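You operate a simulated robot arm through the tools that you are given. There is no shell and no other tool. Be economical: measure what you need, move in short steps, check, and stop when the job is done.

Carry out the task below with a simulated two-armed robot. There is one attempt and no reset: what you move stays moved.

TASK
Pick up the green wrapped mould with one hand, pass it to the other hand and put it on the grey plate in the end sand tray. Set down upright: green wrapped mould.

Only the result counts: the job must be done as asked and must still hold three seconds after the hand-in. Knocking over, shifting, dropping, spilling or breaking anything else fails it.

THE ROBOT
Two 7-joint arms with two-finger parallel grippers on one trunk, on a base that drives. Base frame: it is fixed to the floor where the robot stands at the start and does not move with it; the origin is under the middle of the robot, x ahead of it, y to its left, z up; the surface under the hand at the start is at about z = 800. Lengths are in mm, angles in rad, forces in N, time in s.
The left shoulder is at the start at [124, 174, 1049], the right one opposite. With the tool pointing down near the work surface each hand reaches from about 360 to 760 mm from the robot's upright axis, wherever it stands, measured 20 degrees to its own side. Places, roughly: grey plate in the end sand tray (16x16 cm) [-2960, 1260, 720]. Payload 3.6 kg a hand.
Tool frame (each hand has its own): the origin (TCP) lies between the finger pads and is the grasp point; the fingertips stand 30 mm ahead of it; z points along the fingers, y is the line along which they close. The gripper opens to 110 mm. The fingers are 20 mm wide and 10 mm thick; the gripper's body (48 by 112 mm) begins 55 mm behind the TCP.
Orientation is told as [roll, pitch, yaw] about the base's x, y, z axes, in that order, counted from this pose: with the fingers straight down and closing along the base's y, the tool's x points along the base's -x, its y along +y and its z along -z.

THE INTERFACE
- The arms move only by the tool play_rows. It takes "left_targets", "right_targets" or both (then of equal length, played together; a hand with none holds still); each is a list of rows, each an object (a shift or turn left out is 0, a gripper value left out holds the last) with "delta_pos": the shift along the tool's x, y, z in mm, a list of three; "delta_rot": the turn, a rotation vector about the tool's x, y, z in rad, a list of three; "grip": the closure, from 0 (fully open) to 1 (shut). In form: [{"delta_pos": [tx, ty, tz], "delta_rot": [wx, wy, wz], "grip": grip}, ...]. A call has 1 to 10 rows; each row is the pose to reach, as a shift and turn from the pose commanded when the call began, along the tool's axes at that moment. Rows are played at 5 a second. More than 50 mm and 0.15 rad between two rows, or a gripper value outside its range, and nothing of the call is played. A pose out of reach is approached as far as the arm can. The call stops where the force on the tool passes 40 N (or 10 N more than at its start, if that is more) or the arm is blocked; 0.2 s more then pass. Each finger travels about 153 mm/s and halts on what it meets, pressing with about 44 N; the grip force reading is that of the motor and also rises with nothing between the fingers. The clock runs only during rows and for 0.2 s after the last one: add rows that repeat a pose to give the fingers time. It gives the time, the measured TCP pose, the force on the tool (base axes), the opening and the grip force at its end, in the units of the frame above (readings bear some noise), with the torque about the TCP (base axes, N m) and any sound that the robot's microphone picked up, and new pictures: "show" is both (left out), scene, wrist or none (wrist: the cameras of the hands that moved).
- Cameras (640 x 400 px; columns grow to the right, rows downward): "scene" is now at [230.8, 24.9, 1225.9]; the picture's right is [0.28, -0.96, -0.00], its down [-0.51, -0.15, -0.84] and it looks along [0.81, 0.24, -0.54] (base axes); focal length 214 px, centre (320, 200). "left" rides on the left gripper at [72, -17, -103] in its tool frame; the picture's right is [0.23, 0.97, 0.00], its down [-0.76, 0.18, -0.62] and it looks along [-0.61, 0.14, 0.78] (tool axes); focal length 222 px, centre (320, 200). "right" rides on the right gripper at [72, 17, -103] in its tool frame; the picture's right is [-0.23, 0.97, 0.00], its down [-0.76, -0.18, -0.62] and it looks along [-0.61, -0.14, 0.78] (tool axes); focal length 222 px, centre (320, 200). There is no depth. A picture from a camera that has moved, and an enlarged one, comes with that camera's place and axes in the base frame and with its lens.
- raise_lower(by): slides the trunk up (or, below 0, down) by that many mm; the arms and the scene camera ride with it, the base frame stays. It gives what a move gives, with no picture.
- steer(legs): drives the robot by 1 to 6 legs, each [ahead, left, turn to the left] in mm, mm and rad, along the robot's own axes; the way and the turn of a leg run together, so that a leg with both is an arc; at most 1500 mm and 3.142 rad a leg. The arms and the cameras ride along, it lands a little off, and it stops where it bumps. It gives what a move gives, and a new picture of the scene camera.
- pan_tilt(pan, tilt): turns the head with the scene camera to pan (to the left, within 1.501 rad either way) and tilt (down, from -0.506 to 1.204), counted from straight ahead of the robot. It gives what a move gives, and a new picture of the scene camera.
- close_up(camera, box): a new picture of the part [left, top, right, bottom] of that camera's present view, enlarged. It takes no simulated time.
- job_done(): hands the job in; it is judged then, once.

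Go step by step. Nothing tells you exact positions but the pictures and the camera data: compare them with the known pose of the tool, close in by small moves and look again before you grip or let go. The budget is 120 turns and 260 pictures, counting those below and the enlarged ones. Unless the task says otherwise, let go and move clear before handing in, and close with one line.

The tools are called after "Call:" as name(argument=value, ...) on one line, values as JSON. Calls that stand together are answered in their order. play_rows: Moves the arms, as the interface text tells. Its arguments: {"type":"object","properties":{"left_targets":{"type":"array","items":{"type":"object","properties":{"delta_pos":{"type":"array","items":{"type":"number"}},"delta_rot":{"type":"array","items":{"type":"number"}},"grip":{"type":"number"}}}},"right_targets":{"type":"array","items":{"type":"object","properties":{"delta_pos":{"type":"array","items":{"type":"number"}},"delta_rot":{"type":"array","items":{"type":"number"}},"grip":{"type":"number"}}}},"show":{"type":"string","enum":["both","scene","wrist","none"]}},"required":[]} The other tools are called the same way: raise_lower (by) slides the trunk up or down; steer (legs) drives the base; pan_tilt (pan, tilt) turns the head that bears the scene camera; close_up (camera, box) takes an enlarged picture of a part of a camera's view; job_done () hands the job in.

At the start:

```text
t: 0.0
left_eef_pos: [445.6, 341.1, 1028.1]
left_ee_rot: [0.0, 0.0, 0.001]
left_force: [0.3, -0.5, 0.3]
left_ft_torque: [0.0, -0.01, -0.02]
left_grip_width: 110.0
left_grasp_force: 0.0
right_eef_pos: [402.8, -90.1, 1090.5]
right_ee_rot: [0.0, 0.003, 0.0]
right_force: [0.0, 1.4, -1.0]
right_ft_torque: [-0.01, 0.04, 0.0]
right_grip_width: 110.0
right_grasp_force: 0.0
trunk travel left (down, up): [-169.0, 594.0]
robot x, y, heading: [3.4, 0.3, 0.002]
head pan, tilt: [0.29, 0.564]
```

scene: 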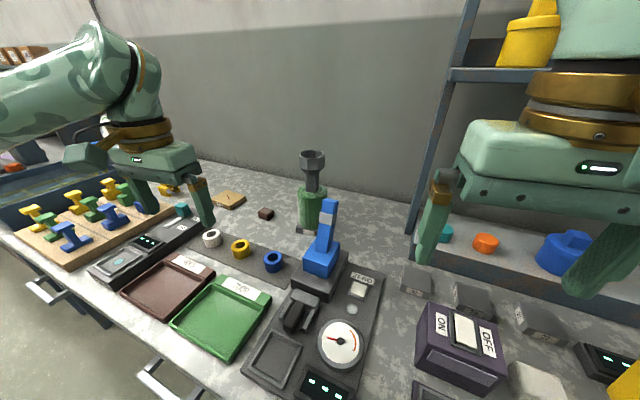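
right: 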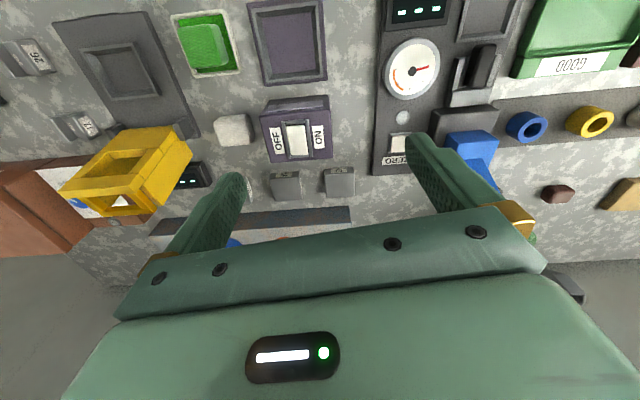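
left: 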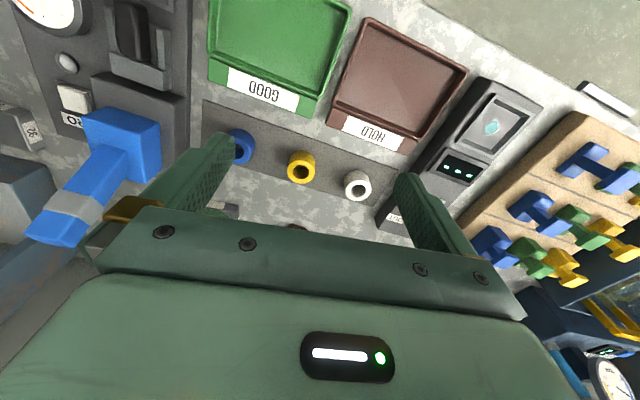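

I see a bench with a grey/green tall item near the back (about column 312, row 195), perhaps the green wrapped mould, and a blue item with a grey band. I'll enlarge to identify it.

Call:
close_up(camera="scene", box=[240, 130, 400, 330])

Call:
close_up(camera="scene", box=[0, 130, 240, 280])

Call:
pan_tilt(pan=-0.5, tilt=0.5)

Call:
pan_tilt(pan=1.4, tilt=0.4)

```text
2.00 times, centred on (320, 230) of scene
camera zoom: at [230.8, 24.9, 1225.9], right [0.28, -0.96, 0.0], down [-0.51, -0.15, -0.84], along [0.81, 0.24, -0.54], focal length 429 px, centre (320, 140)
```

zoom: 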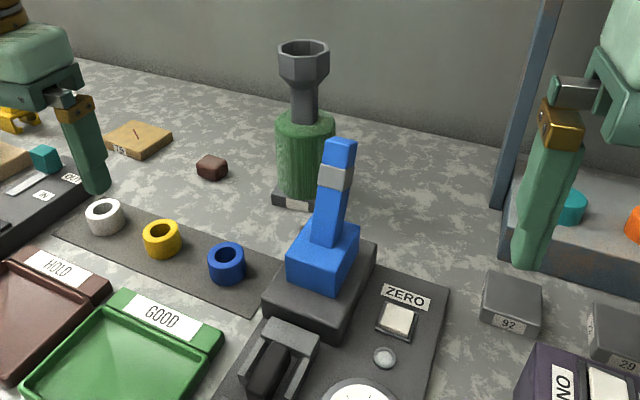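

```text
2.67 times, centred on (120, 205) of scene
camera zoom: at [230.8, 24.9, 1225.9], right [0.28, -0.96, 0.0], down [-0.51, -0.15, -0.84], along [0.81, 0.24, -0.54], focal length 572 px, centre (853, 187)
```

zoom: 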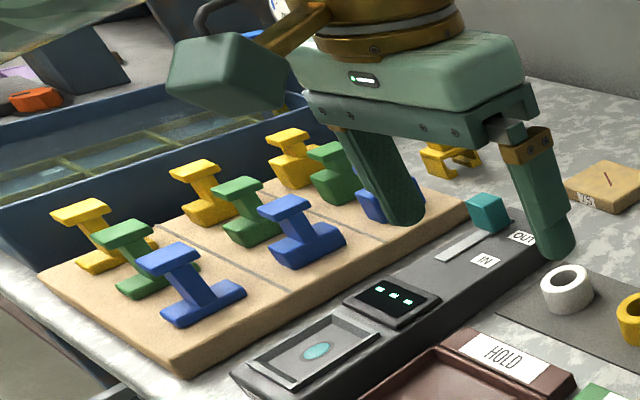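

```text
t: 1.1
left_eef_pos: [446.9, 341.0, 1028.6]
left_ee_rot: [-0.001, -0.002, 0.002]
left_force: [0.0, -1.3, -0.2]
left_ft_torque: [0.0, -0.03, 0.0]
left_grip_width: 109.9
left_grasp_force: 0.1
right_eef_pos: [402.5, -88.3, 1089.1]
right_ee_rot: [-0.001, 0.002, 0.0]
right_force: [-0.1, 0.5, 0.2]
right_ft_torque: [0.0, 0.02, -0.01]
right_grip_width: 110.2
right_grasp_force: 0.0
trunk travel left (down, up): [-169.0, 594.0]
robot x, y, heading: [-2.4, -0.9, 0.003]
head pan, tilt: [-0.499, 0.499]
camera scene: at [225.0, -44.0, 1231.8], right [-0.48, -0.88, 0.0], down [-0.42, 0.23, -0.88], along [0.77, -0.42, -0.48], focal length 214 px, centre (320, 200)
```

scene: 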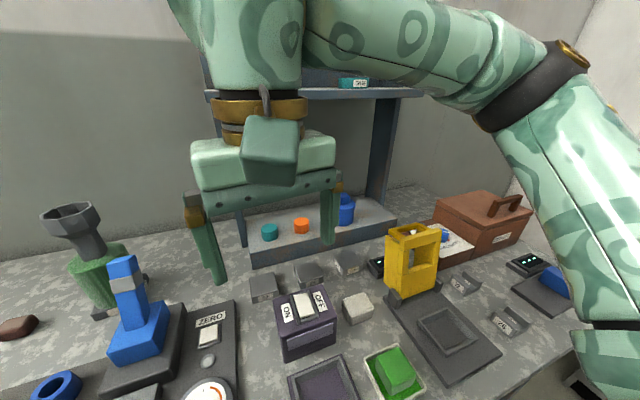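

```text
t: 3.0
left_eef_pos: [446.0, 341.0, 1029.5]
left_ee_rot: [-0.001, -0.001, 0.003]
left_force: [0.0, -0.4, -0.7]
left_ft_torque: [-0.01, 0.01, 0.01]
left_grip_width: 109.7
left_grasp_force: 0.0
right_eef_pos: [401.7, -89.6, 1088.9]
right_ee_rot: [-0.001, 0.002, 0.0]
right_force: [-1.3, 0.1, 0.0]
right_ft_torque: [-0.02, -0.01, 0.01]
right_grip_width: 110.3
right_grasp_force: 0.0
trunk travel left (down, up): [-169.0, 594.0]
robot x, y, heading: [3.7, 2.4, -0.004]
head pan, tilt: [1.4, 0.4]
camera scene: at [160.9, 90.7, 1241.0], right [0.99, -0.17, 0.0], down [-0.07, -0.38, -0.92], along [0.16, 0.91, -0.39], focal length 214 px, centre (320, 200)
```

scene: 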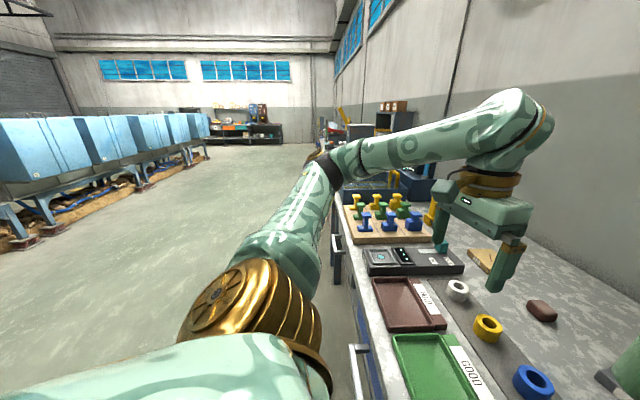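

The green wrapped mould is the green cylinder with a grey pouring cup, at about (693, 190), base near z = 800 and top near 1040. I'll bring the left hand, tilted and pointing forward-right, to a stand-off beside it so it can take the body, leaving the neck free for the right hand.

Call:
play_rows(left_targets=[{"delta_pos": [-14, -4.5, 7], "delta_rot": [0.0444, -0.1072, 0.0698]}, {"delta_pos": [-28, -9, 14], "delta_rot": [0.0889, -0.2145, 0.1395]}, {"delta_pos": [-42, -13.5, 21], "delta_rot": [0.1333, -0.3217, 0.2093]}, {"delta_pos": [-56, -18, 28], "delta_rot": [0.1777, -0.429, 0.279]}, {"delta_pos": [-70, -22.5, 35], "delta_rot": [0.2222, -0.5362, 0.3488]}, {"delta_pos": [-84, -27, 42], "delta_rot": [0.2666, -0.6434, 0.4186]}, {"delta_pos": [-98, -31.5, 49], "delta_rot": [0.311, -0.7507, 0.4883]}, {"delta_pos": [-112, -36, 56], "delta_rot": [0.3554, -0.8579, 0.5581]}, {"delta_pos": [-126, -40.5, 63], "delta_rot": [0.3999, -0.9652, 0.6278]}, {"delta_pos": [-140, -45, 70], "delta_rot": [0.4443, -1.0724, 0.6976]}], show="wrist")

Call:
pan_tilt(pan=0.15, tilt=0.55)

```text
t: 5.2
left_eef_pos: [587.3, 295.5, 957.8]
left_ee_rot: [-0.003, -1.137, -0.78]
left_force: [0.4, 0.0, 0.4]
left_ft_torque: [-0.03, -0.01, 0.0]
left_grip_width: 110.1
left_grasp_force: 0.0
right_eef_pos: [402.4, -88.3, 1088.2]
right_ee_rot: [0.001, 0.001, 0.0]
right_force: [1.0, -0.2, 0.2]
right_ft_torque: [-0.05, -0.01, 0.0]
right_grip_width: 109.9
right_grasp_force: 0.1
trunk travel left (down, up): [-169.0, 594.0]
robot x, y, heading: [-1.7, 1.4, 0.003]
head pan, tilt: [1.4, 0.4]
camera left: at [486.7, 371.6, 936.0], right [0.62, 0.76, -0.21], down [-0.05, 0.3, 0.95], along [0.78, -0.58, 0.22], focal length 222 px, centre (320, 200)
```

left: 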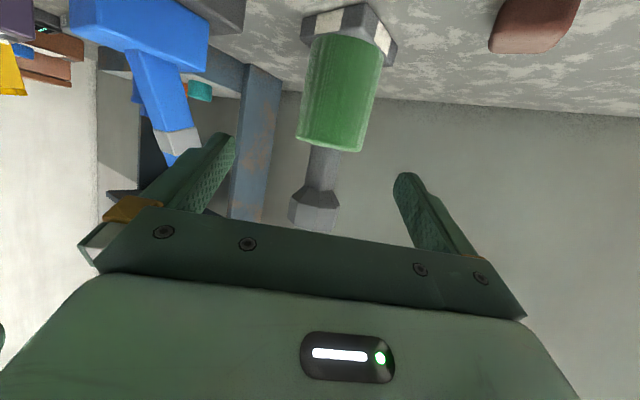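

```text
t: 6.6
left_eef_pos: [585.3, 295.3, 958.7]
left_ee_rot: [-0.002, -1.133, -0.782]
left_force: [-0.4, -0.8, 0.4]
left_ft_torque: [-0.01, 0.01, 0.01]
left_grip_width: 109.8
left_grasp_force: 0.0
right_eef_pos: [402.0, -88.6, 1089.7]
right_ee_rot: [0.0, 0.0, 0.0]
right_force: [-0.6, -0.2, -0.8]
right_ft_torque: [0.02, -0.02, 0.04]
right_grip_width: 109.8
right_grasp_force: 0.0
trunk travel left (down, up): [-169.0, 594.0]
robot x, y, heading: [-4.2, 0.6, 0.002]
head pan, tilt: [0.15, 0.55]
camera scene: at [233.9, 13.0, 1227.2], right [0.15, -0.99, 0.0], down [-0.52, -0.08, -0.85], along [0.84, 0.13, -0.52], focal length 214 px, centre (320, 200)
```

scene: 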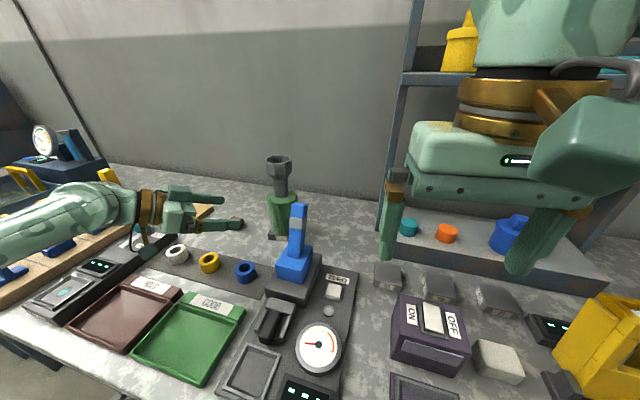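

The left hand is in its stand-off pose and the mould is well visible in both cameras. I'll enlarge to triangulate it.

Call:
close_up(camera="scene", box=[200, 140, 360, 240])

Call:
close_up(camera="left", box=[200, 0, 520, 200])

```text
4.00 times, centred on (280, 190) of scene
camera zoom: at [233.9, 13.0, 1227.2], right [0.15, -0.99, 0.0], down [-0.52, -0.08, -0.85], along [0.84, 0.13, -0.52], focal length 858 px, centre (480, 240)
```

zoom: 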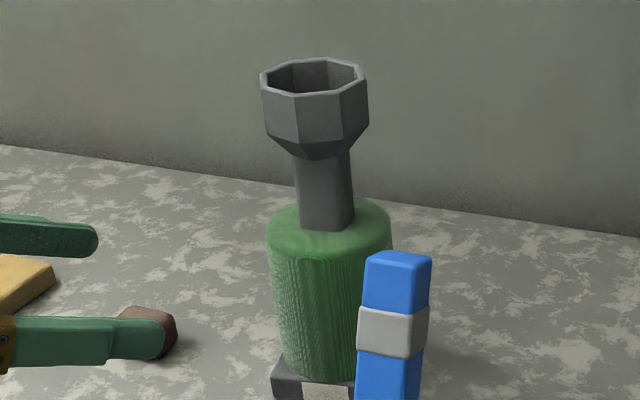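

```text
2.00 times, centred on (360, 100) of left
camera zoom: at [486.1, 371.3, 936.7], right [0.62, 0.76, -0.21], down [-0.05, 0.3, 0.95], along [0.78, -0.58, 0.22], focal length 444 px, centre (240, 400)
```

zoom: 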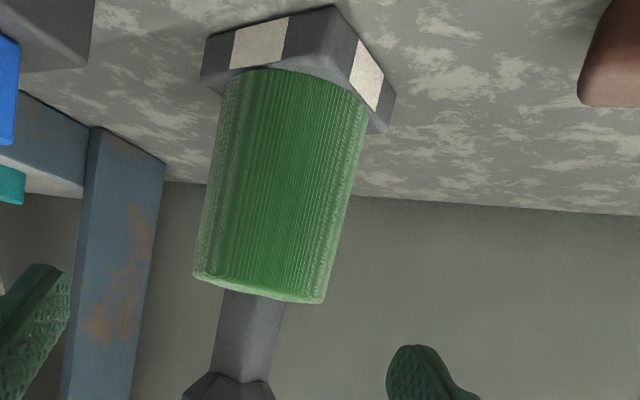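

The two views agree: the mould's axis is at about (719, 193), green body top at z ≈ 932, cup from ≈ 1000 to 1040, and body diameter ≈ 84. I'll move the left hand to a pre-grasp point 60 mm short, laterally aligned, then look.

Call:
play_rows(left_targets=[{"delta_pos": [4, 21.5, 30]}, {"delta_pos": [8, 21.5, 65]}, {"delta_pos": [12, 21.5, 95]}, {"delta_pos": [15.8, 21.5, 116.3]}, {"delta_pos": [15.8, 21.5, 116.3]}])

Call:
close_up(camera="scene", box=[200, 140, 360, 240])

```text
t: 7.8
left_eef_pos: [671.6, 241.8, 894.3]
left_ee_rot: [0.0, -1.135, -0.785]
left_force: [0.1, -0.3, -0.8]
left_ft_torque: [-0.03, 0.03, 0.0]
left_grip_width: 110.0
left_grasp_force: 0.0
right_eef_pos: [402.6, -88.8, 1089.3]
right_ee_rot: [0.003, 0.003, 0.001]
right_force: [0.2, 0.1, -0.5]
right_ft_torque: [0.02, -0.01, 0.02]
right_grip_width: 110.2
right_grasp_force: 0.0
trunk travel left (down, up): [-169.0, 594.0]
robot x, y, heading: [4.3, -0.9, 0.002]
head pan, tilt: [0.15, 0.55]
camera scene: at [233.8, 12.9, 1227.3], right [0.15, -0.99, 0.0], down [-0.52, -0.08, -0.85], along [0.84, 0.13, -0.52], focal length 214 px, centre (320, 200)
camera left: at [571.4, 317.4, 872.1], right [0.62, 0.76, -0.21], down [-0.05, 0.3, 0.95], along [0.78, -0.58, 0.22], focal length 222 px, centre (320, 200)
```

scene: 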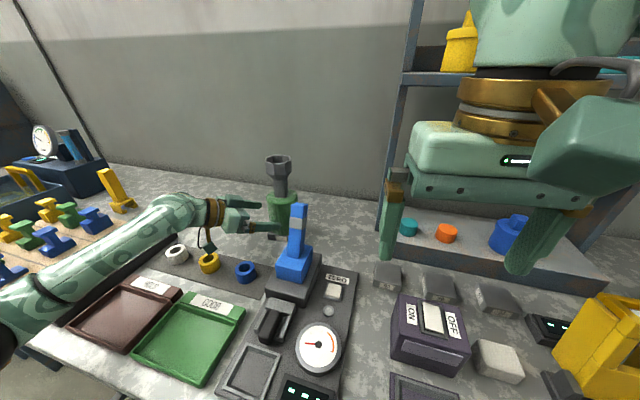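
left: 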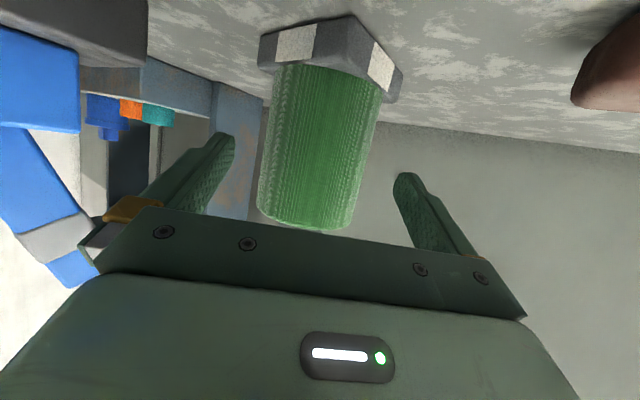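

```text
4.00 times, centred on (280, 190) of scene
camera zoom: at [233.8, 12.9, 1227.3], right [0.15, -0.99, 0.0], down [-0.52, -0.08, -0.85], along [0.84, 0.13, -0.52], focal length 858 px, centre (480, 240)
```

zoom: 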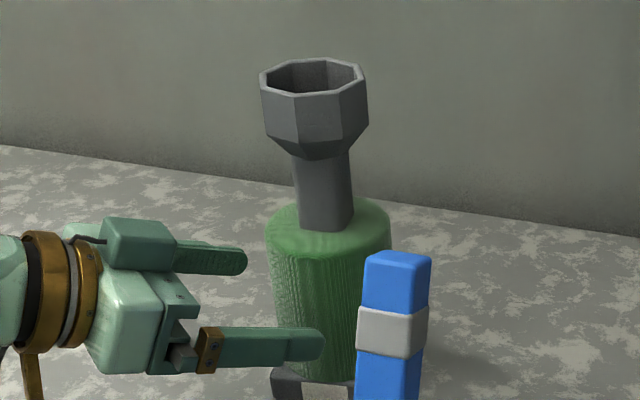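

Aligned, with the body centred between the fingers. I'll advance the last 60 mm, then check before gripping.

Call:
play_rows(left_targets=[{"delta_pos": [-2.6, -0.5, 21]}, {"delta_pos": [-5.2, -1, 42]}, {"delta_pos": [-7.8, -1.2, 62.5]}, {"delta_pos": [-7.8, -1.2, 62.5]}])

Call:
close_up(camera="scene", box=[200, 140, 360, 240])

```text
t: 8.8
left_eef_pos: [712.8, 198.2, 875.2]
left_ee_rot: [-0.001, -1.135, -0.785]
left_force: [0.9, 0.3, 0.3]
left_ft_torque: [0.02, -0.02, -0.01]
left_grip_width: 110.2
left_grasp_force: 0.0
right_eef_pos: [401.8, -89.5, 1089.8]
right_ee_rot: [0.001, 0.002, 0.0]
right_force: [0.3, 0.0, -0.2]
right_ft_torque: [0.03, 0.02, -0.02]
right_grip_width: 110.2
right_grasp_force: 0.0
trunk travel left (down, up): [-169.0, 594.0]
robot x, y, heading: [0.0, 2.3, 0.0]
head pan, tilt: [0.15, 0.55]
camera scene: at [233.8, 13.0, 1227.3], right [0.15, -0.99, 0.0], down [-0.52, -0.08, -0.85], along [0.84, 0.13, -0.52], focal length 214 px, centre (320, 200)
camera left: at [612.9, 273.9, 852.7], right [0.62, 0.76, -0.21], down [-0.05, 0.3, 0.95], along [0.78, -0.58, 0.22], focal length 222 px, centre (320, 200)
```

scene: 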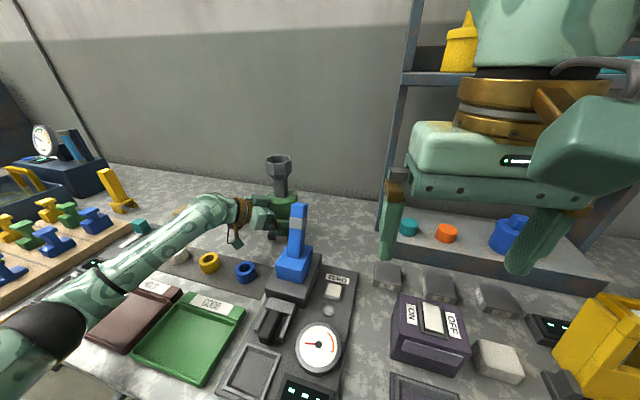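
left: 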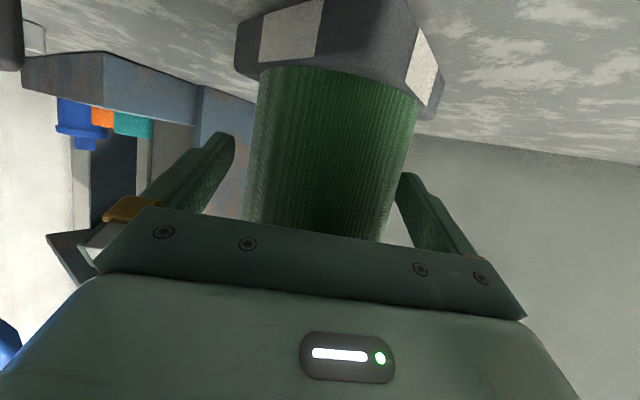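

```text
4.00 times, centred on (280, 190) of scene
camera zoom: at [233.8, 13.0, 1227.3], right [0.15, -0.99, 0.0], down [-0.52, -0.08, -0.85], along [0.84, 0.13, -0.52], focal length 858 px, centre (480, 240)
```

zoom: 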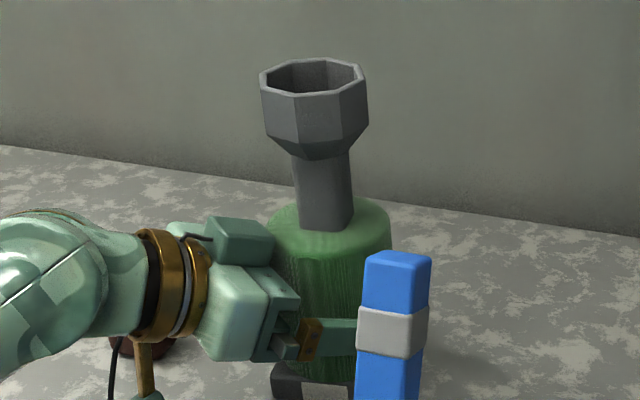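

Fingers straddle the body, which sits a few mm to the tool's +y side. I'll shift 4 mm that way and close gradually.

Call:
play_rows(left_targets=[{"delta_pos": [0, 4, 0], "grip": 0.08}, {"delta_pos": [0, 4, 0], "grip": 0.14}, {"delta_pos": [0, 4, 0], "grip": 0.18}, {"delta_pos": [0, 4, 0], "grip": 0.2}], show="wrist")

```text
t: 9.8
left_eef_pos: [715.7, 200.9, 875.2]
left_ee_rot: [-0.002, -1.134, -0.783]
left_force: [-0.8, -0.5, 0.7]
left_ft_torque: [-0.06, 0.03, -0.02]
left_grip_width: 88.5
left_grasp_force: 0.7
right_eef_pos: [401.5, -88.5, 1089.9]
right_ee_rot: [-0.002, 0.002, -0.001]
right_force: [0.5, 0.5, 0.3]
right_ft_torque: [0.01, 0.01, -0.04]
right_grip_width: 109.7
right_grasp_force: 0.1
trunk travel left (down, up): [-169.0, 594.0]
robot x, y, heading: [1.4, -1.2, -0.001]
head pan, tilt: [0.15, 0.55]
camera left: at [615.5, 276.6, 853.1], right [0.62, 0.76, -0.21], down [-0.05, 0.3, 0.95], along [0.78, -0.58, 0.22], focal length 222 px, centre (320, 200)
```

left: 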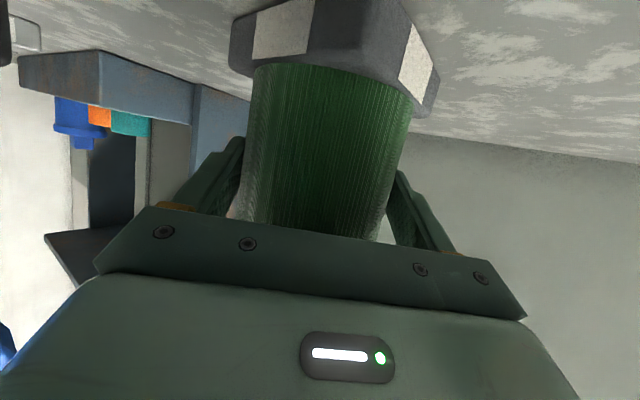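

Nicely centred now with small gaps on both sides. Closing fully and lifting slightly to test.

Call:
play_rows(left_targets=[{"grip": 0.25}, {"grip": 0.5}, {"grip": 1.0}, {"grip": 1.0}, {"grip": 1.0}], show="wrist")

Call:
play_rows(left_targets=[{"delta_pos": [-9.1, 0, -4.2]}, {"delta_pos": [-18.1, 0, -8.5]}, {"delta_pos": [-27.2, 0, -12.7]}, {"delta_pos": [-27.2, 0, -12.7]}])

```text
t: 11.0
left_eef_pos: [715.8, 201.1, 874.3]
left_ee_rot: [-0.002, -1.133, -0.784]
left_force: [0.2, -1.1, 1.2]
left_ft_torque: [-0.1, 0.01, -0.04]
left_grip_width: 84.4
left_grasp_force: 44.1
right_eef_pos: [402.2, -89.8, 1088.4]
right_ee_rot: [-0.001, 0.003, 0.001]
right_force: [0.8, -0.7, 0.0]
right_ft_torque: [0.02, 0.0, 0.0]
right_grip_width: 110.0
right_grasp_force: 0.1
trunk travel left (down, up): [-169.0, 594.0]
robot x, y, heading: [2.4, 1.9, 0.0]
head pan, tilt: [0.15, 0.55]
camera left: at [615.5, 276.7, 853.2], right [0.62, 0.76, -0.21], down [-0.05, 0.3, 0.95], along [0.78, -0.58, 0.22], focal length 222 px, centre (320, 200)
```

left: 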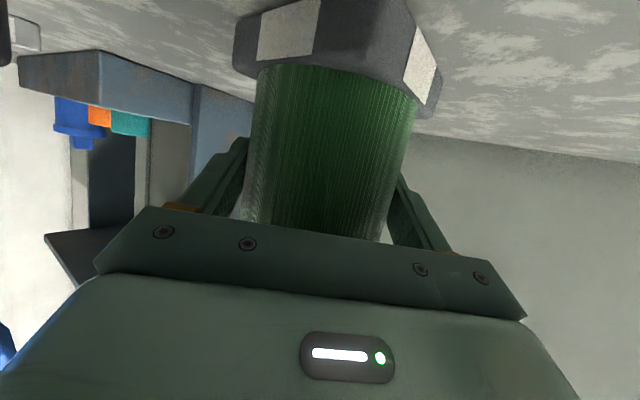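

```text
t: 12.0
left_eef_pos: [716.1, 201.3, 904.5]
left_ee_rot: [-0.003, -1.133, -0.781]
left_force: [-0.5, 0.3, -4.5]
left_ft_torque: [0.07, 0.0, 0.01]
left_grip_width: 84.4
left_grasp_force: 44.4
right_eef_pos: [403.3, -90.2, 1088.1]
right_ee_rot: [-0.001, 0.002, 0.001]
right_force: [-0.3, -0.1, 0.7]
right_ft_torque: [-0.04, -0.03, 0.01]
right_grip_width: 110.0
right_grasp_force: 0.0
trunk travel left (down, up): [-169.0, 594.0]
robot x, y, heading: [-4.1, -2.0, -0.001]
head pan, tilt: [0.15, 0.55]
camera scene: at [234.6, 13.0, 1227.0], right [0.15, -0.99, 0.0], down [-0.52, -0.08, -0.85], along [0.84, 0.13, -0.52], focal length 214 px, centre (320, 200)
camera left: at [615.8, 277.2, 882.8], right [0.62, 0.76, -0.21], down [-0.04, 0.3, 0.95], along [0.78, -0.58, 0.22], focal length 222 px, centre (320, 200)
```

scene: 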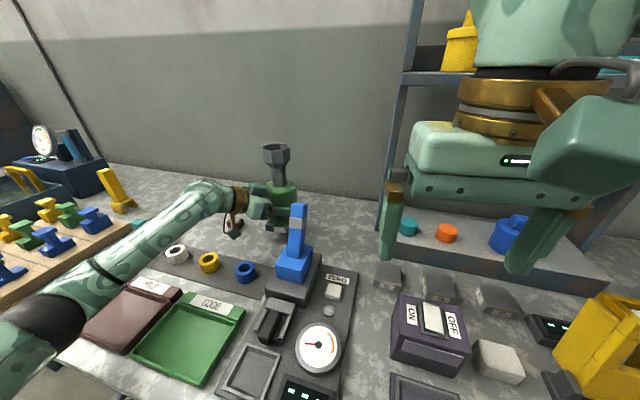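
left: 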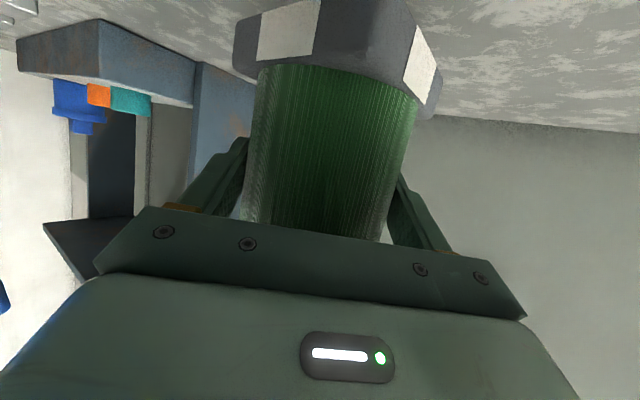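

The mould is held firmly (about 0.45 kg) and upright. I'll lift it another 175 mm clear of everything.

Call:
play_rows(left_targets=[{"delta_pos": [-32, 0, -15]}, {"delta_pos": [-64, 0, -30]}, {"delta_pos": [-96, 0, -45]}, {"delta_pos": [-128, 0, -60]}, {"delta_pos": [-158.6, 0, -74]}, {"delta_pos": [-158.6, 0, -74]}], show="scene")

```text
t: 13.4
left_eef_pos: [715.7, 201.2, 1079.9]
left_ee_rot: [-0.003, -1.132, -0.78]
left_force: [1.1, 0.1, -5.2]
left_ft_torque: [0.01, 0.01, 0.0]
left_grip_width: 84.2
left_grasp_force: 44.0
right_eef_pos: [403.7, -89.8, 1088.2]
right_ee_rot: [0.0, 0.001, 0.0]
right_force: [0.4, 0.0, -0.1]
right_ft_torque: [-0.06, -0.02, -0.02]
right_grip_width: 110.0
right_grasp_force: 0.0
trunk travel left (down, up): [-169.0, 594.0]
robot x, y, heading: [-6.7, -0.8, -0.002]
head pan, tilt: [0.15, 0.55]
camera scene: at [234.8, 13.2, 1226.9], right [0.15, -0.99, 0.0], down [-0.52, -0.08, -0.85], along [0.84, 0.13, -0.52], focal length 214 px, centre (320, 200)
```

scene: 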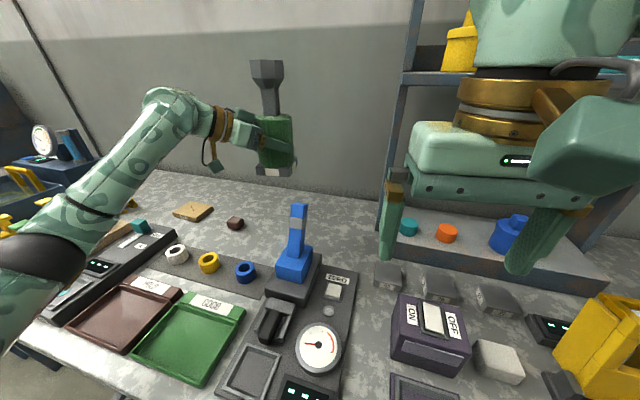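

Now I'll back the robot away from the bench, so that the hand-over happens over free floor.

Call:
steer(legs=[[-600, 0, 0]])

Call:
pan_tilt(pan=1.5, tilt=0.3)

```text
t: 16.9
left_eef_pos: [110.0, 199.3, 1079.8]
left_ee_rot: [-0.002, -1.135, -0.785]
left_force: [0.0, 0.0, -5.3]
left_ft_torque: [0.02, 0.04, -0.01]
left_grip_width: 84.8
left_grasp_force: 43.6
right_eef_pos: [-203.7, -90.0, 1088.9]
right_ee_rot: [0.0, 0.001, -0.002]
right_force: [-1.2, -0.5, 0.3]
right_ft_torque: [0.0, -0.03, -0.03]
right_grip_width: 110.2
right_grasp_force: 0.0
trunk travel left (down, up): [-169.0, 594.0]
robot x, y, heading: [-603.6, 0.3, -0.003]
head pan, tilt: [0.15, 0.55]
camera scene: at [-371.6, 13.1, 1227.2], right [0.15, -0.99, 0.0], down [-0.52, -0.08, -0.85], along [0.84, 0.12, -0.52], focal length 214 px, centre (320, 200)
```

scene: 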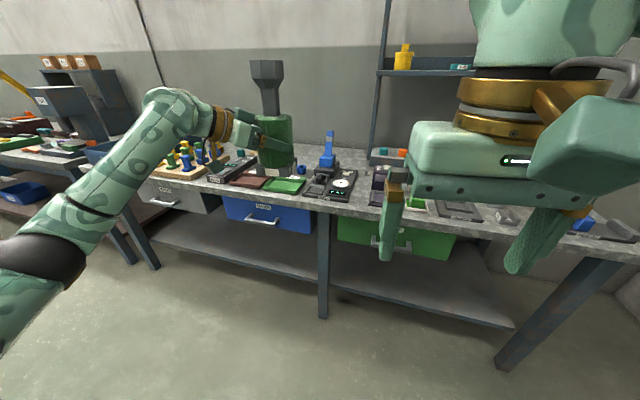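

```text
t: 18.4
left_eef_pos: [110.5, 200.2, 1080.0]
left_ee_rot: [-0.003, -1.132, -0.787]
left_force: [0.6, -0.9, -4.4]
left_ft_torque: [0.08, 0.03, 0.0]
left_grip_width: 84.3
left_grasp_force: 44.3
right_eef_pos: [-203.4, -89.2, 1088.7]
right_ee_rot: [-0.001, 0.0, -0.004]
right_force: [-0.1, 0.5, -0.2]
right_ft_torque: [-0.01, -0.02, -0.03]
right_grip_width: 109.9
right_grasp_force: 0.0
trunk travel left (down, up): [-169.0, 594.0]
robot x, y, heading: [-604.2, -0.3, -0.001]
head pan, tilt: [1.499, 0.3]
camera scene: at [-452.9, 93.1, 1250.1], right [1.0, -0.08, 0.0], down [-0.02, -0.3, -0.96], along [0.07, 0.95, -0.3], focal length 214 px, centre (320, 200)
```

scene: 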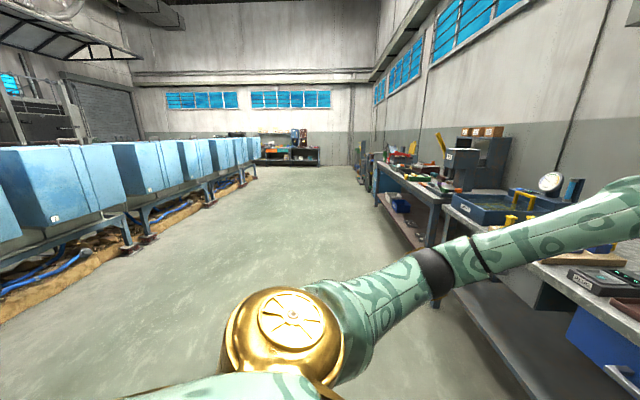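

Free floor all around. I'll bring the mould in front of the robot's middle with the left hand, and raise and yaw the right hand by about 0.42 rad to match the flats of the octagonal cup.

Call:
play_rows(left_targets=[{"delta_pos": [17.8, -37, 9.1]}, {"delta_pos": [35.6, -74, 18.2]}, {"delta_pos": [53.5, -111, 27.4]}, {"delta_pos": [71.3, -148, 36.5]}, {"delta_pos": [89.1, -185, 45.6]}, {"delta_pos": [106.9, -222, 54.7]}, {"delta_pos": [106.9, -222, 54.7]}], right_targets=[{"delta_pos": [0, 0, -20], "delta_rot": [0, 0, -0.07]}, {"delta_pos": [0, 0, -40], "delta_rot": [0, 0, -0.14]}, {"delta_pos": [0, 0, -60], "delta_rot": [0, 0, -0.21]}, {"delta_pos": [0, 0, -80], "delta_rot": [0, 0, -0.28]}, {"delta_pos": [0, 0, -100], "delta_rot": [0, 0, -0.35]}, {"delta_pos": [0, 0, -120], "delta_rot": [0, 0, -0.424]}, {"delta_pos": [0, 0, -120], "delta_rot": [0, 0, -0.424]}], show="wrist")

Call:
pan_tilt(pan=0.0, tilt=0.5)

```text
t: 19.9
left_eef_pos: [-44.0, 41.7, 958.8]
left_ee_rot: [-0.004, -1.135, -0.783]
left_force: [-0.3, -0.2, -4.6]
left_ft_torque: [0.01, 0.07, 0.02]
left_grip_width: 84.4
left_grasp_force: 44.2
right_eef_pos: [-227.7, -84.0, 1178.6]
right_ee_rot: [-0.001, 0.001, 0.422]
right_force: [0.1, 0.3, 0.5]
right_ft_torque: [-0.02, -0.02, 0.0]
right_grip_width: 110.1
right_grasp_force: 0.0
right hand out of reach, approached as far as the arm can: row 5, 6, 7
trunk travel left (down, up): [-169.0, 594.0]
robot x, y, heading: [-602.9, -2.6, -0.003]
head pan, tilt: [1.499, 0.3]
camera right: at [-301.1, -98.1, 1281.4], right [-0.19, 0.98, 0.0], down [0.77, 0.15, 0.62], along [0.61, 0.12, -0.78], focal length 222 px, centre (320, 200)
camera left: at [-145.3, 116.4, 937.3], right [0.62, 0.76, -0.21], down [-0.04, 0.3, 0.95], along [0.78, -0.58, 0.22], focal length 222 px, centre (320, 200)
```

right: 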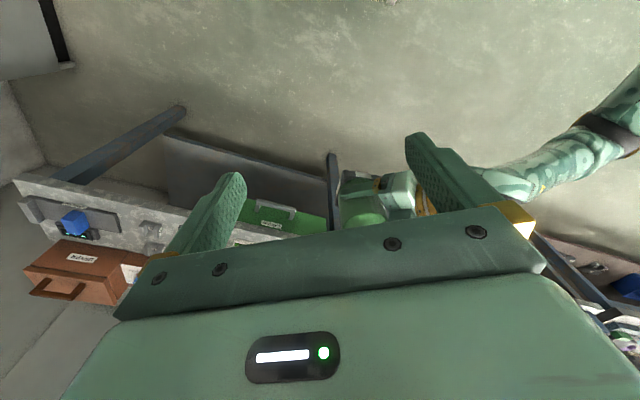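
left: 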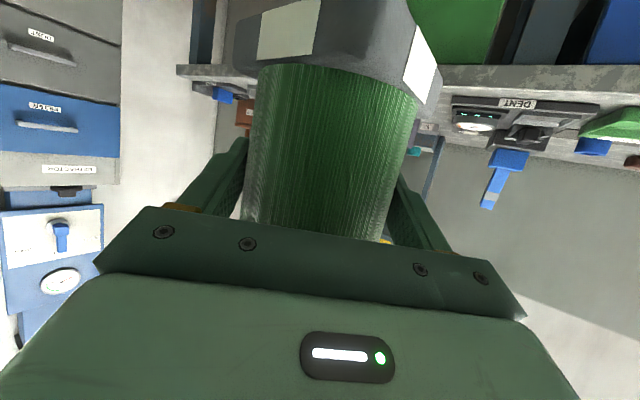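

```text
t: 21.6
left_eef_pos: [-45.6, 39.5, 958.7]
left_ee_rot: [-0.003, -1.132, -0.786]
left_force: [0.5, 0.6, -5.1]
left_ft_torque: [0.02, 0.03, 0.02]
left_grip_width: 84.6
left_grasp_force: 43.8
right_eef_pos: [-228.8, -84.4, 1177.6]
right_ee_rot: [-0.001, 0.001, 0.42]
right_force: [0.3, 0.3, -0.1]
right_ft_torque: [0.03, 0.02, -0.02]
right_grip_width: 110.1
right_grasp_force: 0.0
trunk travel left (down, up): [-169.0, 594.0]
robot x, y, heading: [-603.8, -0.8, -0.006]
head pan, tilt: [0.0, 0.499]
camera scene: at [-369.2, -0.4, 1231.7], right [0.0, -1.0, 0.0], down [-0.48, 0.0, -0.88], along [0.88, 0.0, -0.48], focal length 214 px, centre (320, 200)
```

scene: 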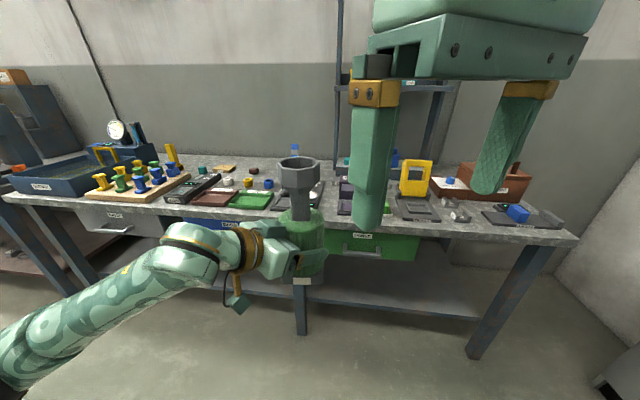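

The right hand can't go higher there, so I'll lower the mould 90 mm with the left and bring the right hand forward, still above the cup.

Call:
play_rows(left_targets=[{"delta_pos": [20, 0, 9.5]}, {"delta_pos": [41, 0, 19]}, {"delta_pos": [61, 0, 28.5]}, {"delta_pos": [81.5, 0, 38.1]}, {"delta_pos": [81.5, 0, 38.1]}, {"delta_pos": [81.5, 0, 38.1]}], right_targets=[{"delta_pos": [-10, 0, 5]}, {"delta_pos": [-45, 6, 15]}, {"delta_pos": [-90, 13, 30]}, {"delta_pos": [-135, 19, 40]}, {"delta_pos": [-173, 25, 48]}, {"delta_pos": [-173, 25, 48]}])

```text
t: 22.9
left_eef_pos: [-44.0, 40.8, 870.1]
left_ee_rot: [-0.001, -1.133, -0.785]
left_force: [0.2, 0.4, -4.5]
left_ft_torque: [0.05, 0.04, 0.0]
left_grip_width: 84.4
left_grasp_force: 44.0
right_eef_pos: [-167.6, -36.3, 1141.4]
right_ee_rot: [0.001, -0.001, 0.421]
right_force: [0.4, -0.5, 0.7]
right_ft_torque: [0.0, 0.02, 0.0]
right_grip_width: 109.9
right_grasp_force: 0.0
right hand out of reach, approached as far as the arm can: row 2, 3, 4, 5, 6
trunk travel left (down, up): [-169.0, 594.0]
robot x, y, heading: [-604.4, 2.3, -0.004]
head pan, tilt: [0.0, 0.499]
camera scene: at [-369.2, -0.6, 1231.7], right [0.0, -1.0, 0.0], down [-0.48, 0.0, -0.88], along [0.88, 0.0, -0.48], focal length 214 px, centre (320, 200)
camera right: at [-239.5, -49.7, 1244.6], right [-0.19, 0.98, 0.0], down [0.77, 0.15, 0.62], along [0.61, 0.12, -0.78], focal length 222 px, centre (320, 200)
camera left: at [-144.5, 117.2, 848.1], right [0.62, 0.76, -0.21], down [-0.04, 0.3, 0.95], along [0.78, -0.58, 0.22], focal length 222 px, centre (320, 200)
```

scene: 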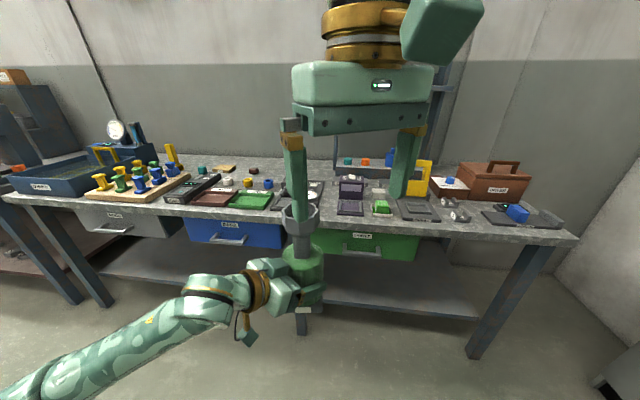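
right: 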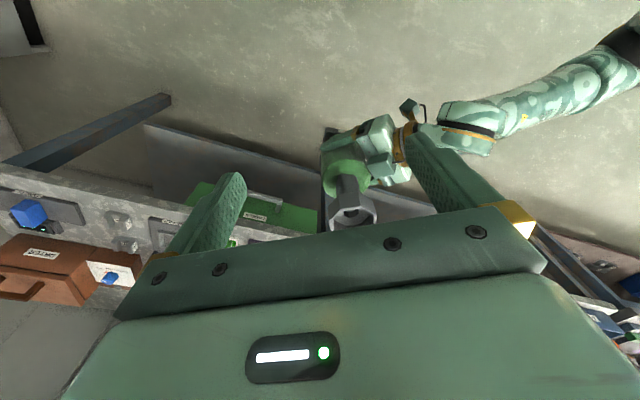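
left: 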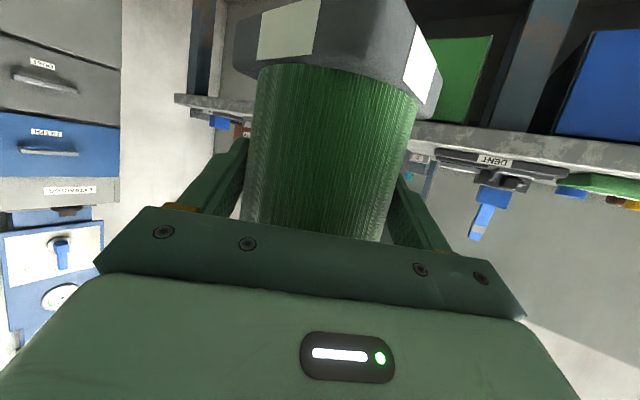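

The right arm's reach shrinks with height, so the hand-over should be lower and nearer. I'll lower the mould another 90 mm and bring it in; the right hand goes down partway to restore its reach.

Call:
play_rows(left_targets=[{"delta_pos": [22, -17.7, 6.3]}, {"delta_pos": [43.7, -35.4, 12.6]}, {"delta_pos": [65.5, -53, 18.9]}, {"delta_pos": [87.4, -70.7, 25.2]}, {"delta_pos": [87.4, -70.7, 25.2]}, {"delta_pos": [87.4, -70.7, 25.2]}], right_targets=[{"delta_pos": [0, 0, 0]}, {"delta_pos": [0, 0, 0]}, {"delta_pos": [0, 0, 20]}, {"delta_pos": [0, 0, 50]}, {"delta_pos": [0, 0, 80]}, {"delta_pos": [0, 0, 80]}], show="scene")

```text
t: 24.4
left_eef_pos: [-105.0, 0.9, 780.5]
left_ee_rot: [-0.001, -1.133, -0.786]
left_force: [0.9, -0.2, -4.1]
left_ft_torque: [0.08, 0.0, 0.02]
left_grip_width: 84.7
left_grasp_force: 44.2
right_eef_pos: [-167.4, -34.9, 1059.8]
right_ee_rot: [0.0, 0.001, 0.421]
right_force: [0.8, 0.0, 0.1]
right_ft_torque: [-0.01, -0.01, 0.01]
right_grip_width: 110.3
right_grasp_force: 0.2
trunk travel left (down, up): [-169.0, 594.0]
robot x, y, heading: [-606.2, 0.6, -0.002]
head pan, tilt: [0.0, 0.499]
camera scene: at [-369.5, -0.5, 1231.8], right [0.0, -1.0, 0.0], down [-0.48, 0.0, -0.88], along [0.88, 0.0, -0.48], focal length 214 px, centre (320, 200)
```

scene: 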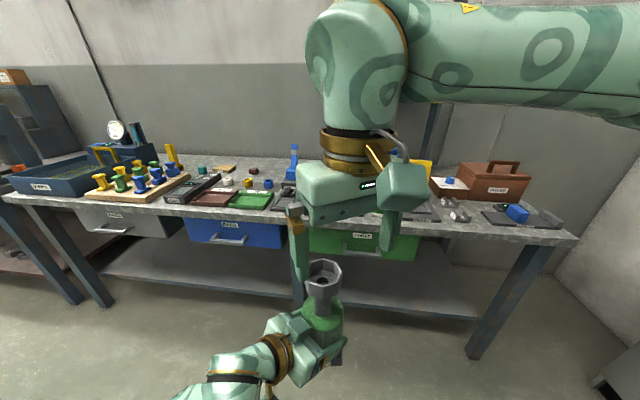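

Reach is restored and both are where I expect. I'll move the right hand directly above the cup, tips still about 30 mm above its rim.

Call:
play_rows(right_targets=[{"delta_pos": [-37, 0, 15]}, {"delta_pos": [-74, 0, 40]}, {"delta_pos": [-74, 0, 55]}, {"delta_pos": [-74, 0, 55]}])

Call:
close_up(camera="scene", box=[220, 180, 460, 330])

Call:
close_up(camera="right", box=[200, 80, 520, 280])

```text
t: 25.4
left_eef_pos: [-104.0, 0.1, 780.2]
left_ee_rot: [-0.002, -1.132, -0.786]
left_force: [0.0, -1.0, -4.9]
left_ft_torque: [0.04, 0.06, 0.0]
left_grip_width: 84.4
left_grasp_force: 44.1
right_eef_pos: [-99.9, -5.7, 1005.1]
right_ee_rot: [0.0, 0.001, 0.423]
right_force: [0.0, 0.0, -0.7]
right_ft_torque: [-0.02, 0.0, 0.02]
right_grip_width: 110.2
right_grasp_force: 0.1
trunk travel left (down, up): [-169.0, 594.0]
robot x, y, heading: [-604.0, 4.1, -0.006]
head pan, tilt: [0.0, 0.499]
camera scene: at [-369.2, -0.4, 1231.7], right [0.0, -1.0, 0.0], down [-0.48, 0.0, -0.88], along [0.88, 0.0, -0.48], focal length 214 px, centre (320, 200)
camera right: at [-171.5, -18.5, 1108.6], right [-0.19, 0.98, 0.0], down [0.77, 0.15, 0.62], along [0.61, 0.12, -0.78], focal length 222 px, centre (320, 200)
```

scene: 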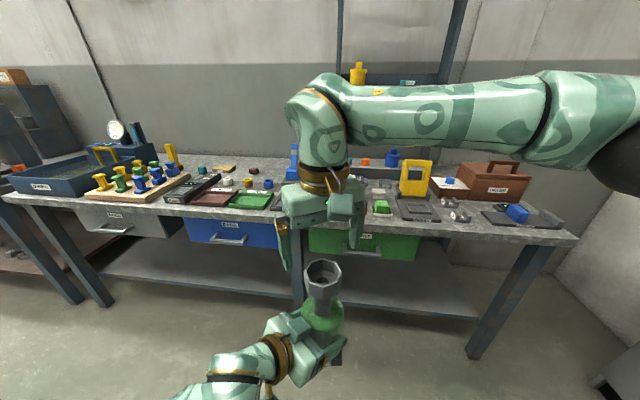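
right: 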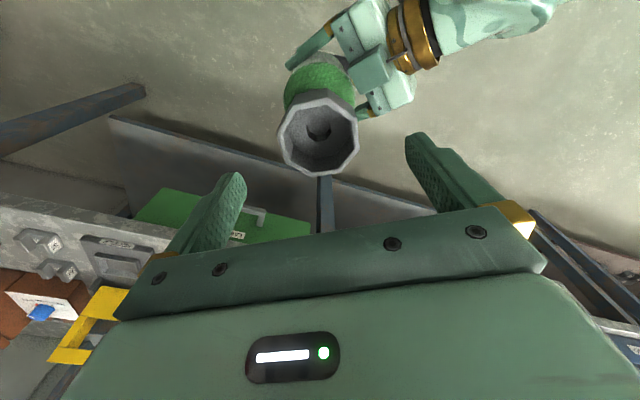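

```text
2.67 times, centred on (340, 255) of scene
camera zoom: at [-369.2, -0.4, 1231.7], right [0.0, -1.0, 0.0], down [-0.48, 0.0, -0.88], along [0.88, 0.0, -0.48], focal length 572 px, centre (267, 53)
```

zoom: 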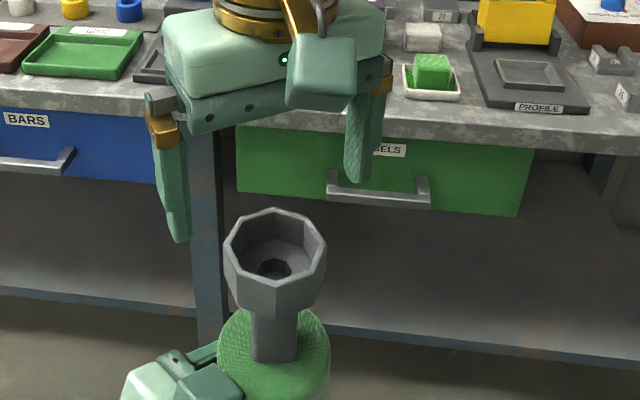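

```text
2.00 times, centred on (360, 180) of right
camera zoom: at [-171.5, -18.5, 1108.6], right [-0.19, 0.98, 0.0], down [0.77, 0.15, 0.62], along [0.61, 0.12, -0.78], focal length 444 px, centre (240, 240)
```

zoom: 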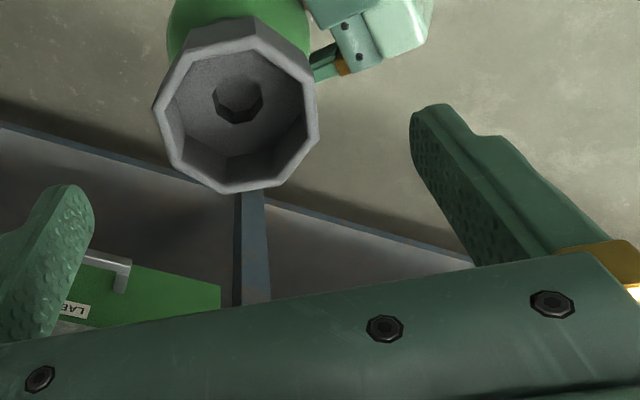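

Both cameras put the cup rim at (−103, −6, 943), and its flats line up with the fingers. I'll lower the right hand straddling the cup and check.

Call:
play_rows(right_targets=[{"delta_pos": [2.7, 1, 5]}, {"delta_pos": [2.7, 1, 30]}, {"delta_pos": [2.7, 1, 55]}, {"delta_pos": [2.7, 1, 83]}, {"delta_pos": [2.7, 1, 83]}])

Call:
close_up(camera="scene", box=[220, 200, 420, 325])

```text
t: 26.6
left_eef_pos: [-105.9, 1.1, 780.1]
left_ee_rot: [-0.002, -1.132, -0.786]
left_force: [-0.3, -0.3, -4.9]
left_ft_torque: [0.02, 0.01, 0.0]
left_grip_width: 84.2
left_grasp_force: 44.1
right_eef_pos: [-103.1, -5.2, 922.3]
right_ee_rot: [0.001, 0.002, 0.42]
right_force: [0.6, 1.0, 0.3]
right_ft_torque: [0.02, 0.02, -0.01]
right_grip_width: 110.0
right_grasp_force: 0.0
trunk travel left (down, up): [-169.0, 594.0]
robot x, y, heading: [-606.6, 1.3, -0.005]
head pan, tilt: [0.0, 0.499]
camera scene: at [-369.4, -0.5, 1231.8], right [0.0, -1.0, 0.0], down [-0.48, 0.0, -0.88], along [0.88, 0.0, -0.48], focal length 214 px, centre (320, 200)
camera right: at [-175.2, -18.4, 1025.3], right [-0.19, 0.98, 0.0], down [0.77, 0.15, 0.62], along [0.61, 0.12, -0.78], focal length 222 px, centre (320, 200)
```

scene: 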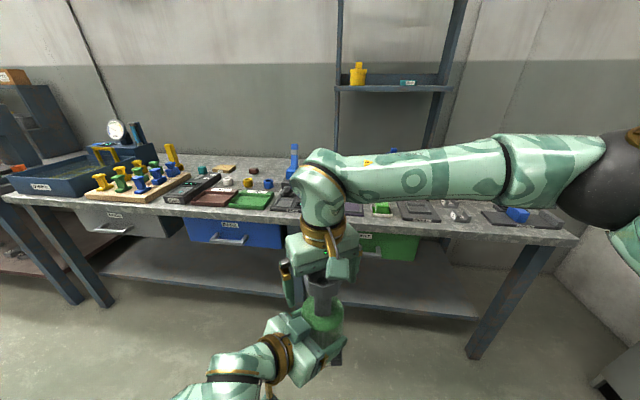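
right: 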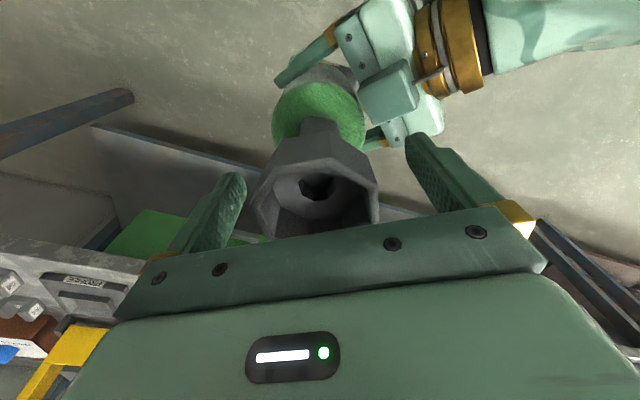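

```text
3.20 times, centred on (320, 262) of scene
camera zoom: at [-369.4, -0.5, 1231.8], right [0.0, -1.0, 0.0], down [-0.48, 0.0, -0.88], along [0.88, 0.0, -0.48], focal length 686 px, centre (320, 0)
```

zoom: 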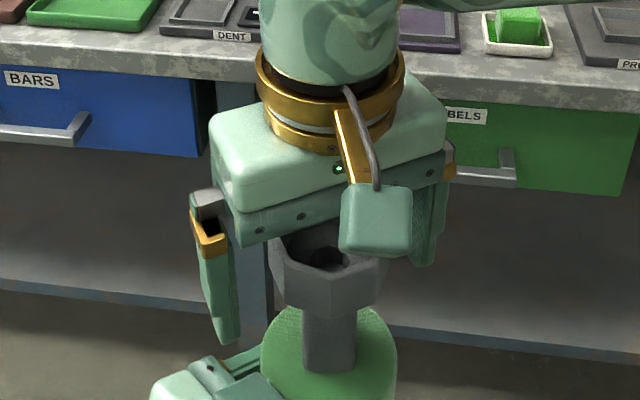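

The cup is centred between the right fingers. Closing the right gripper gradually.

Call:
play_rows(right_targets=[{"grip": 0.2}, {"grip": 0.32}, {"grip": 0.37}, {"grip": 0.42}, {"grip": 0.6}, {"grip": 1.0}, {"grip": 1.0}, {"grip": 1.0}], show="wrist")

Call:
close_up(camera="scene", box=[220, 200, 420, 325])

```text
t: 28.4
left_eef_pos: [-104.9, 0.6, 780.3]
left_ee_rot: [0.0, -1.133, -0.785]
left_force: [-4.6, 14.1, -6.2]
left_ft_torque: [-1.23, -0.12, 0.42]
left_grip_width: 84.3
left_grasp_force: 44.1
right_eef_pos: [-102.4, -4.9, 922.2]
right_ee_rot: [0.0, 0.002, 0.422]
right_force: [5.6, -14.1, 0.2]
right_ft_torque: [-0.71, -0.56, -0.4]
right_grip_width: 62.5
right_grasp_force: 44.3
trunk travel left (down, up): [-169.0, 594.0]
robot x, y, heading: [-606.2, -0.9, -0.003]
head pan, tilt: [0.0, 0.499]
camera right: at [-174.8, -18.6, 1025.5], right [-0.19, 0.98, 0.0], down [0.77, 0.15, 0.62], along [0.61, 0.12, -0.78], focal length 222 px, centre (320, 200)
```

right: 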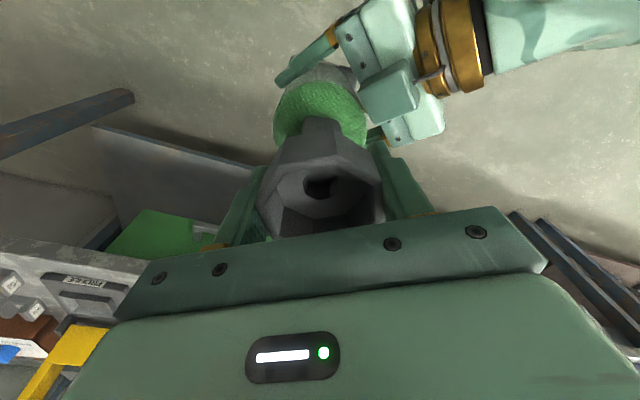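

```text
3.20 times, centred on (320, 262) of scene
camera zoom: at [-369.2, -0.5, 1231.7], right [0.0, -1.0, 0.0], down [-0.48, 0.0, -0.88], along [0.88, 0.0, -0.48], focal length 686 px, centre (320, 0)
```

zoom: 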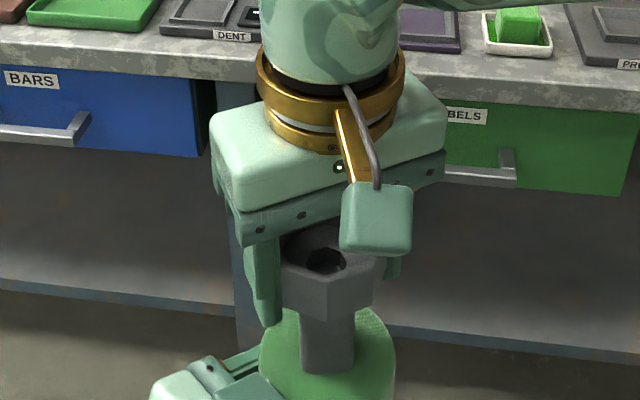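

Gripped at 62.5 mm, with a 15 N sideways load between the hands. I'll relieve it by shifting the right hand slightly along its −y.

Call:
play_rows(right_targets=[{"delta_pos": [0, -1, 0]}, {"delta_pos": [0, -2, 0]}, {"delta_pos": [0, -2, 0]}], show="none")

```text
t: 29.1
left_eef_pos: [-104.7, 0.8, 780.7]
left_ee_rot: [-0.001, -1.135, -0.786]
left_force: [5.0, -4.9, -4.3]
left_ft_torque: [0.37, 0.78, 0.84]
left_grip_width: 84.6
left_grasp_force: 43.9
right_eef_pos: [-102.8, -7.0, 922.8]
right_ee_rot: [0.002, 0.001, 0.425]
right_force: [-5.0, 3.8, 0.2]
right_ft_torque: [0.27, 0.07, -0.85]
right_grip_width: 62.7
right_grasp_force: 44.5
trunk travel left (down, up): [-169.0, 594.0]
robot x, y, heading: [-604.3, 1.3, -0.011]
head pan, tilt: [0.0, 0.499]
```

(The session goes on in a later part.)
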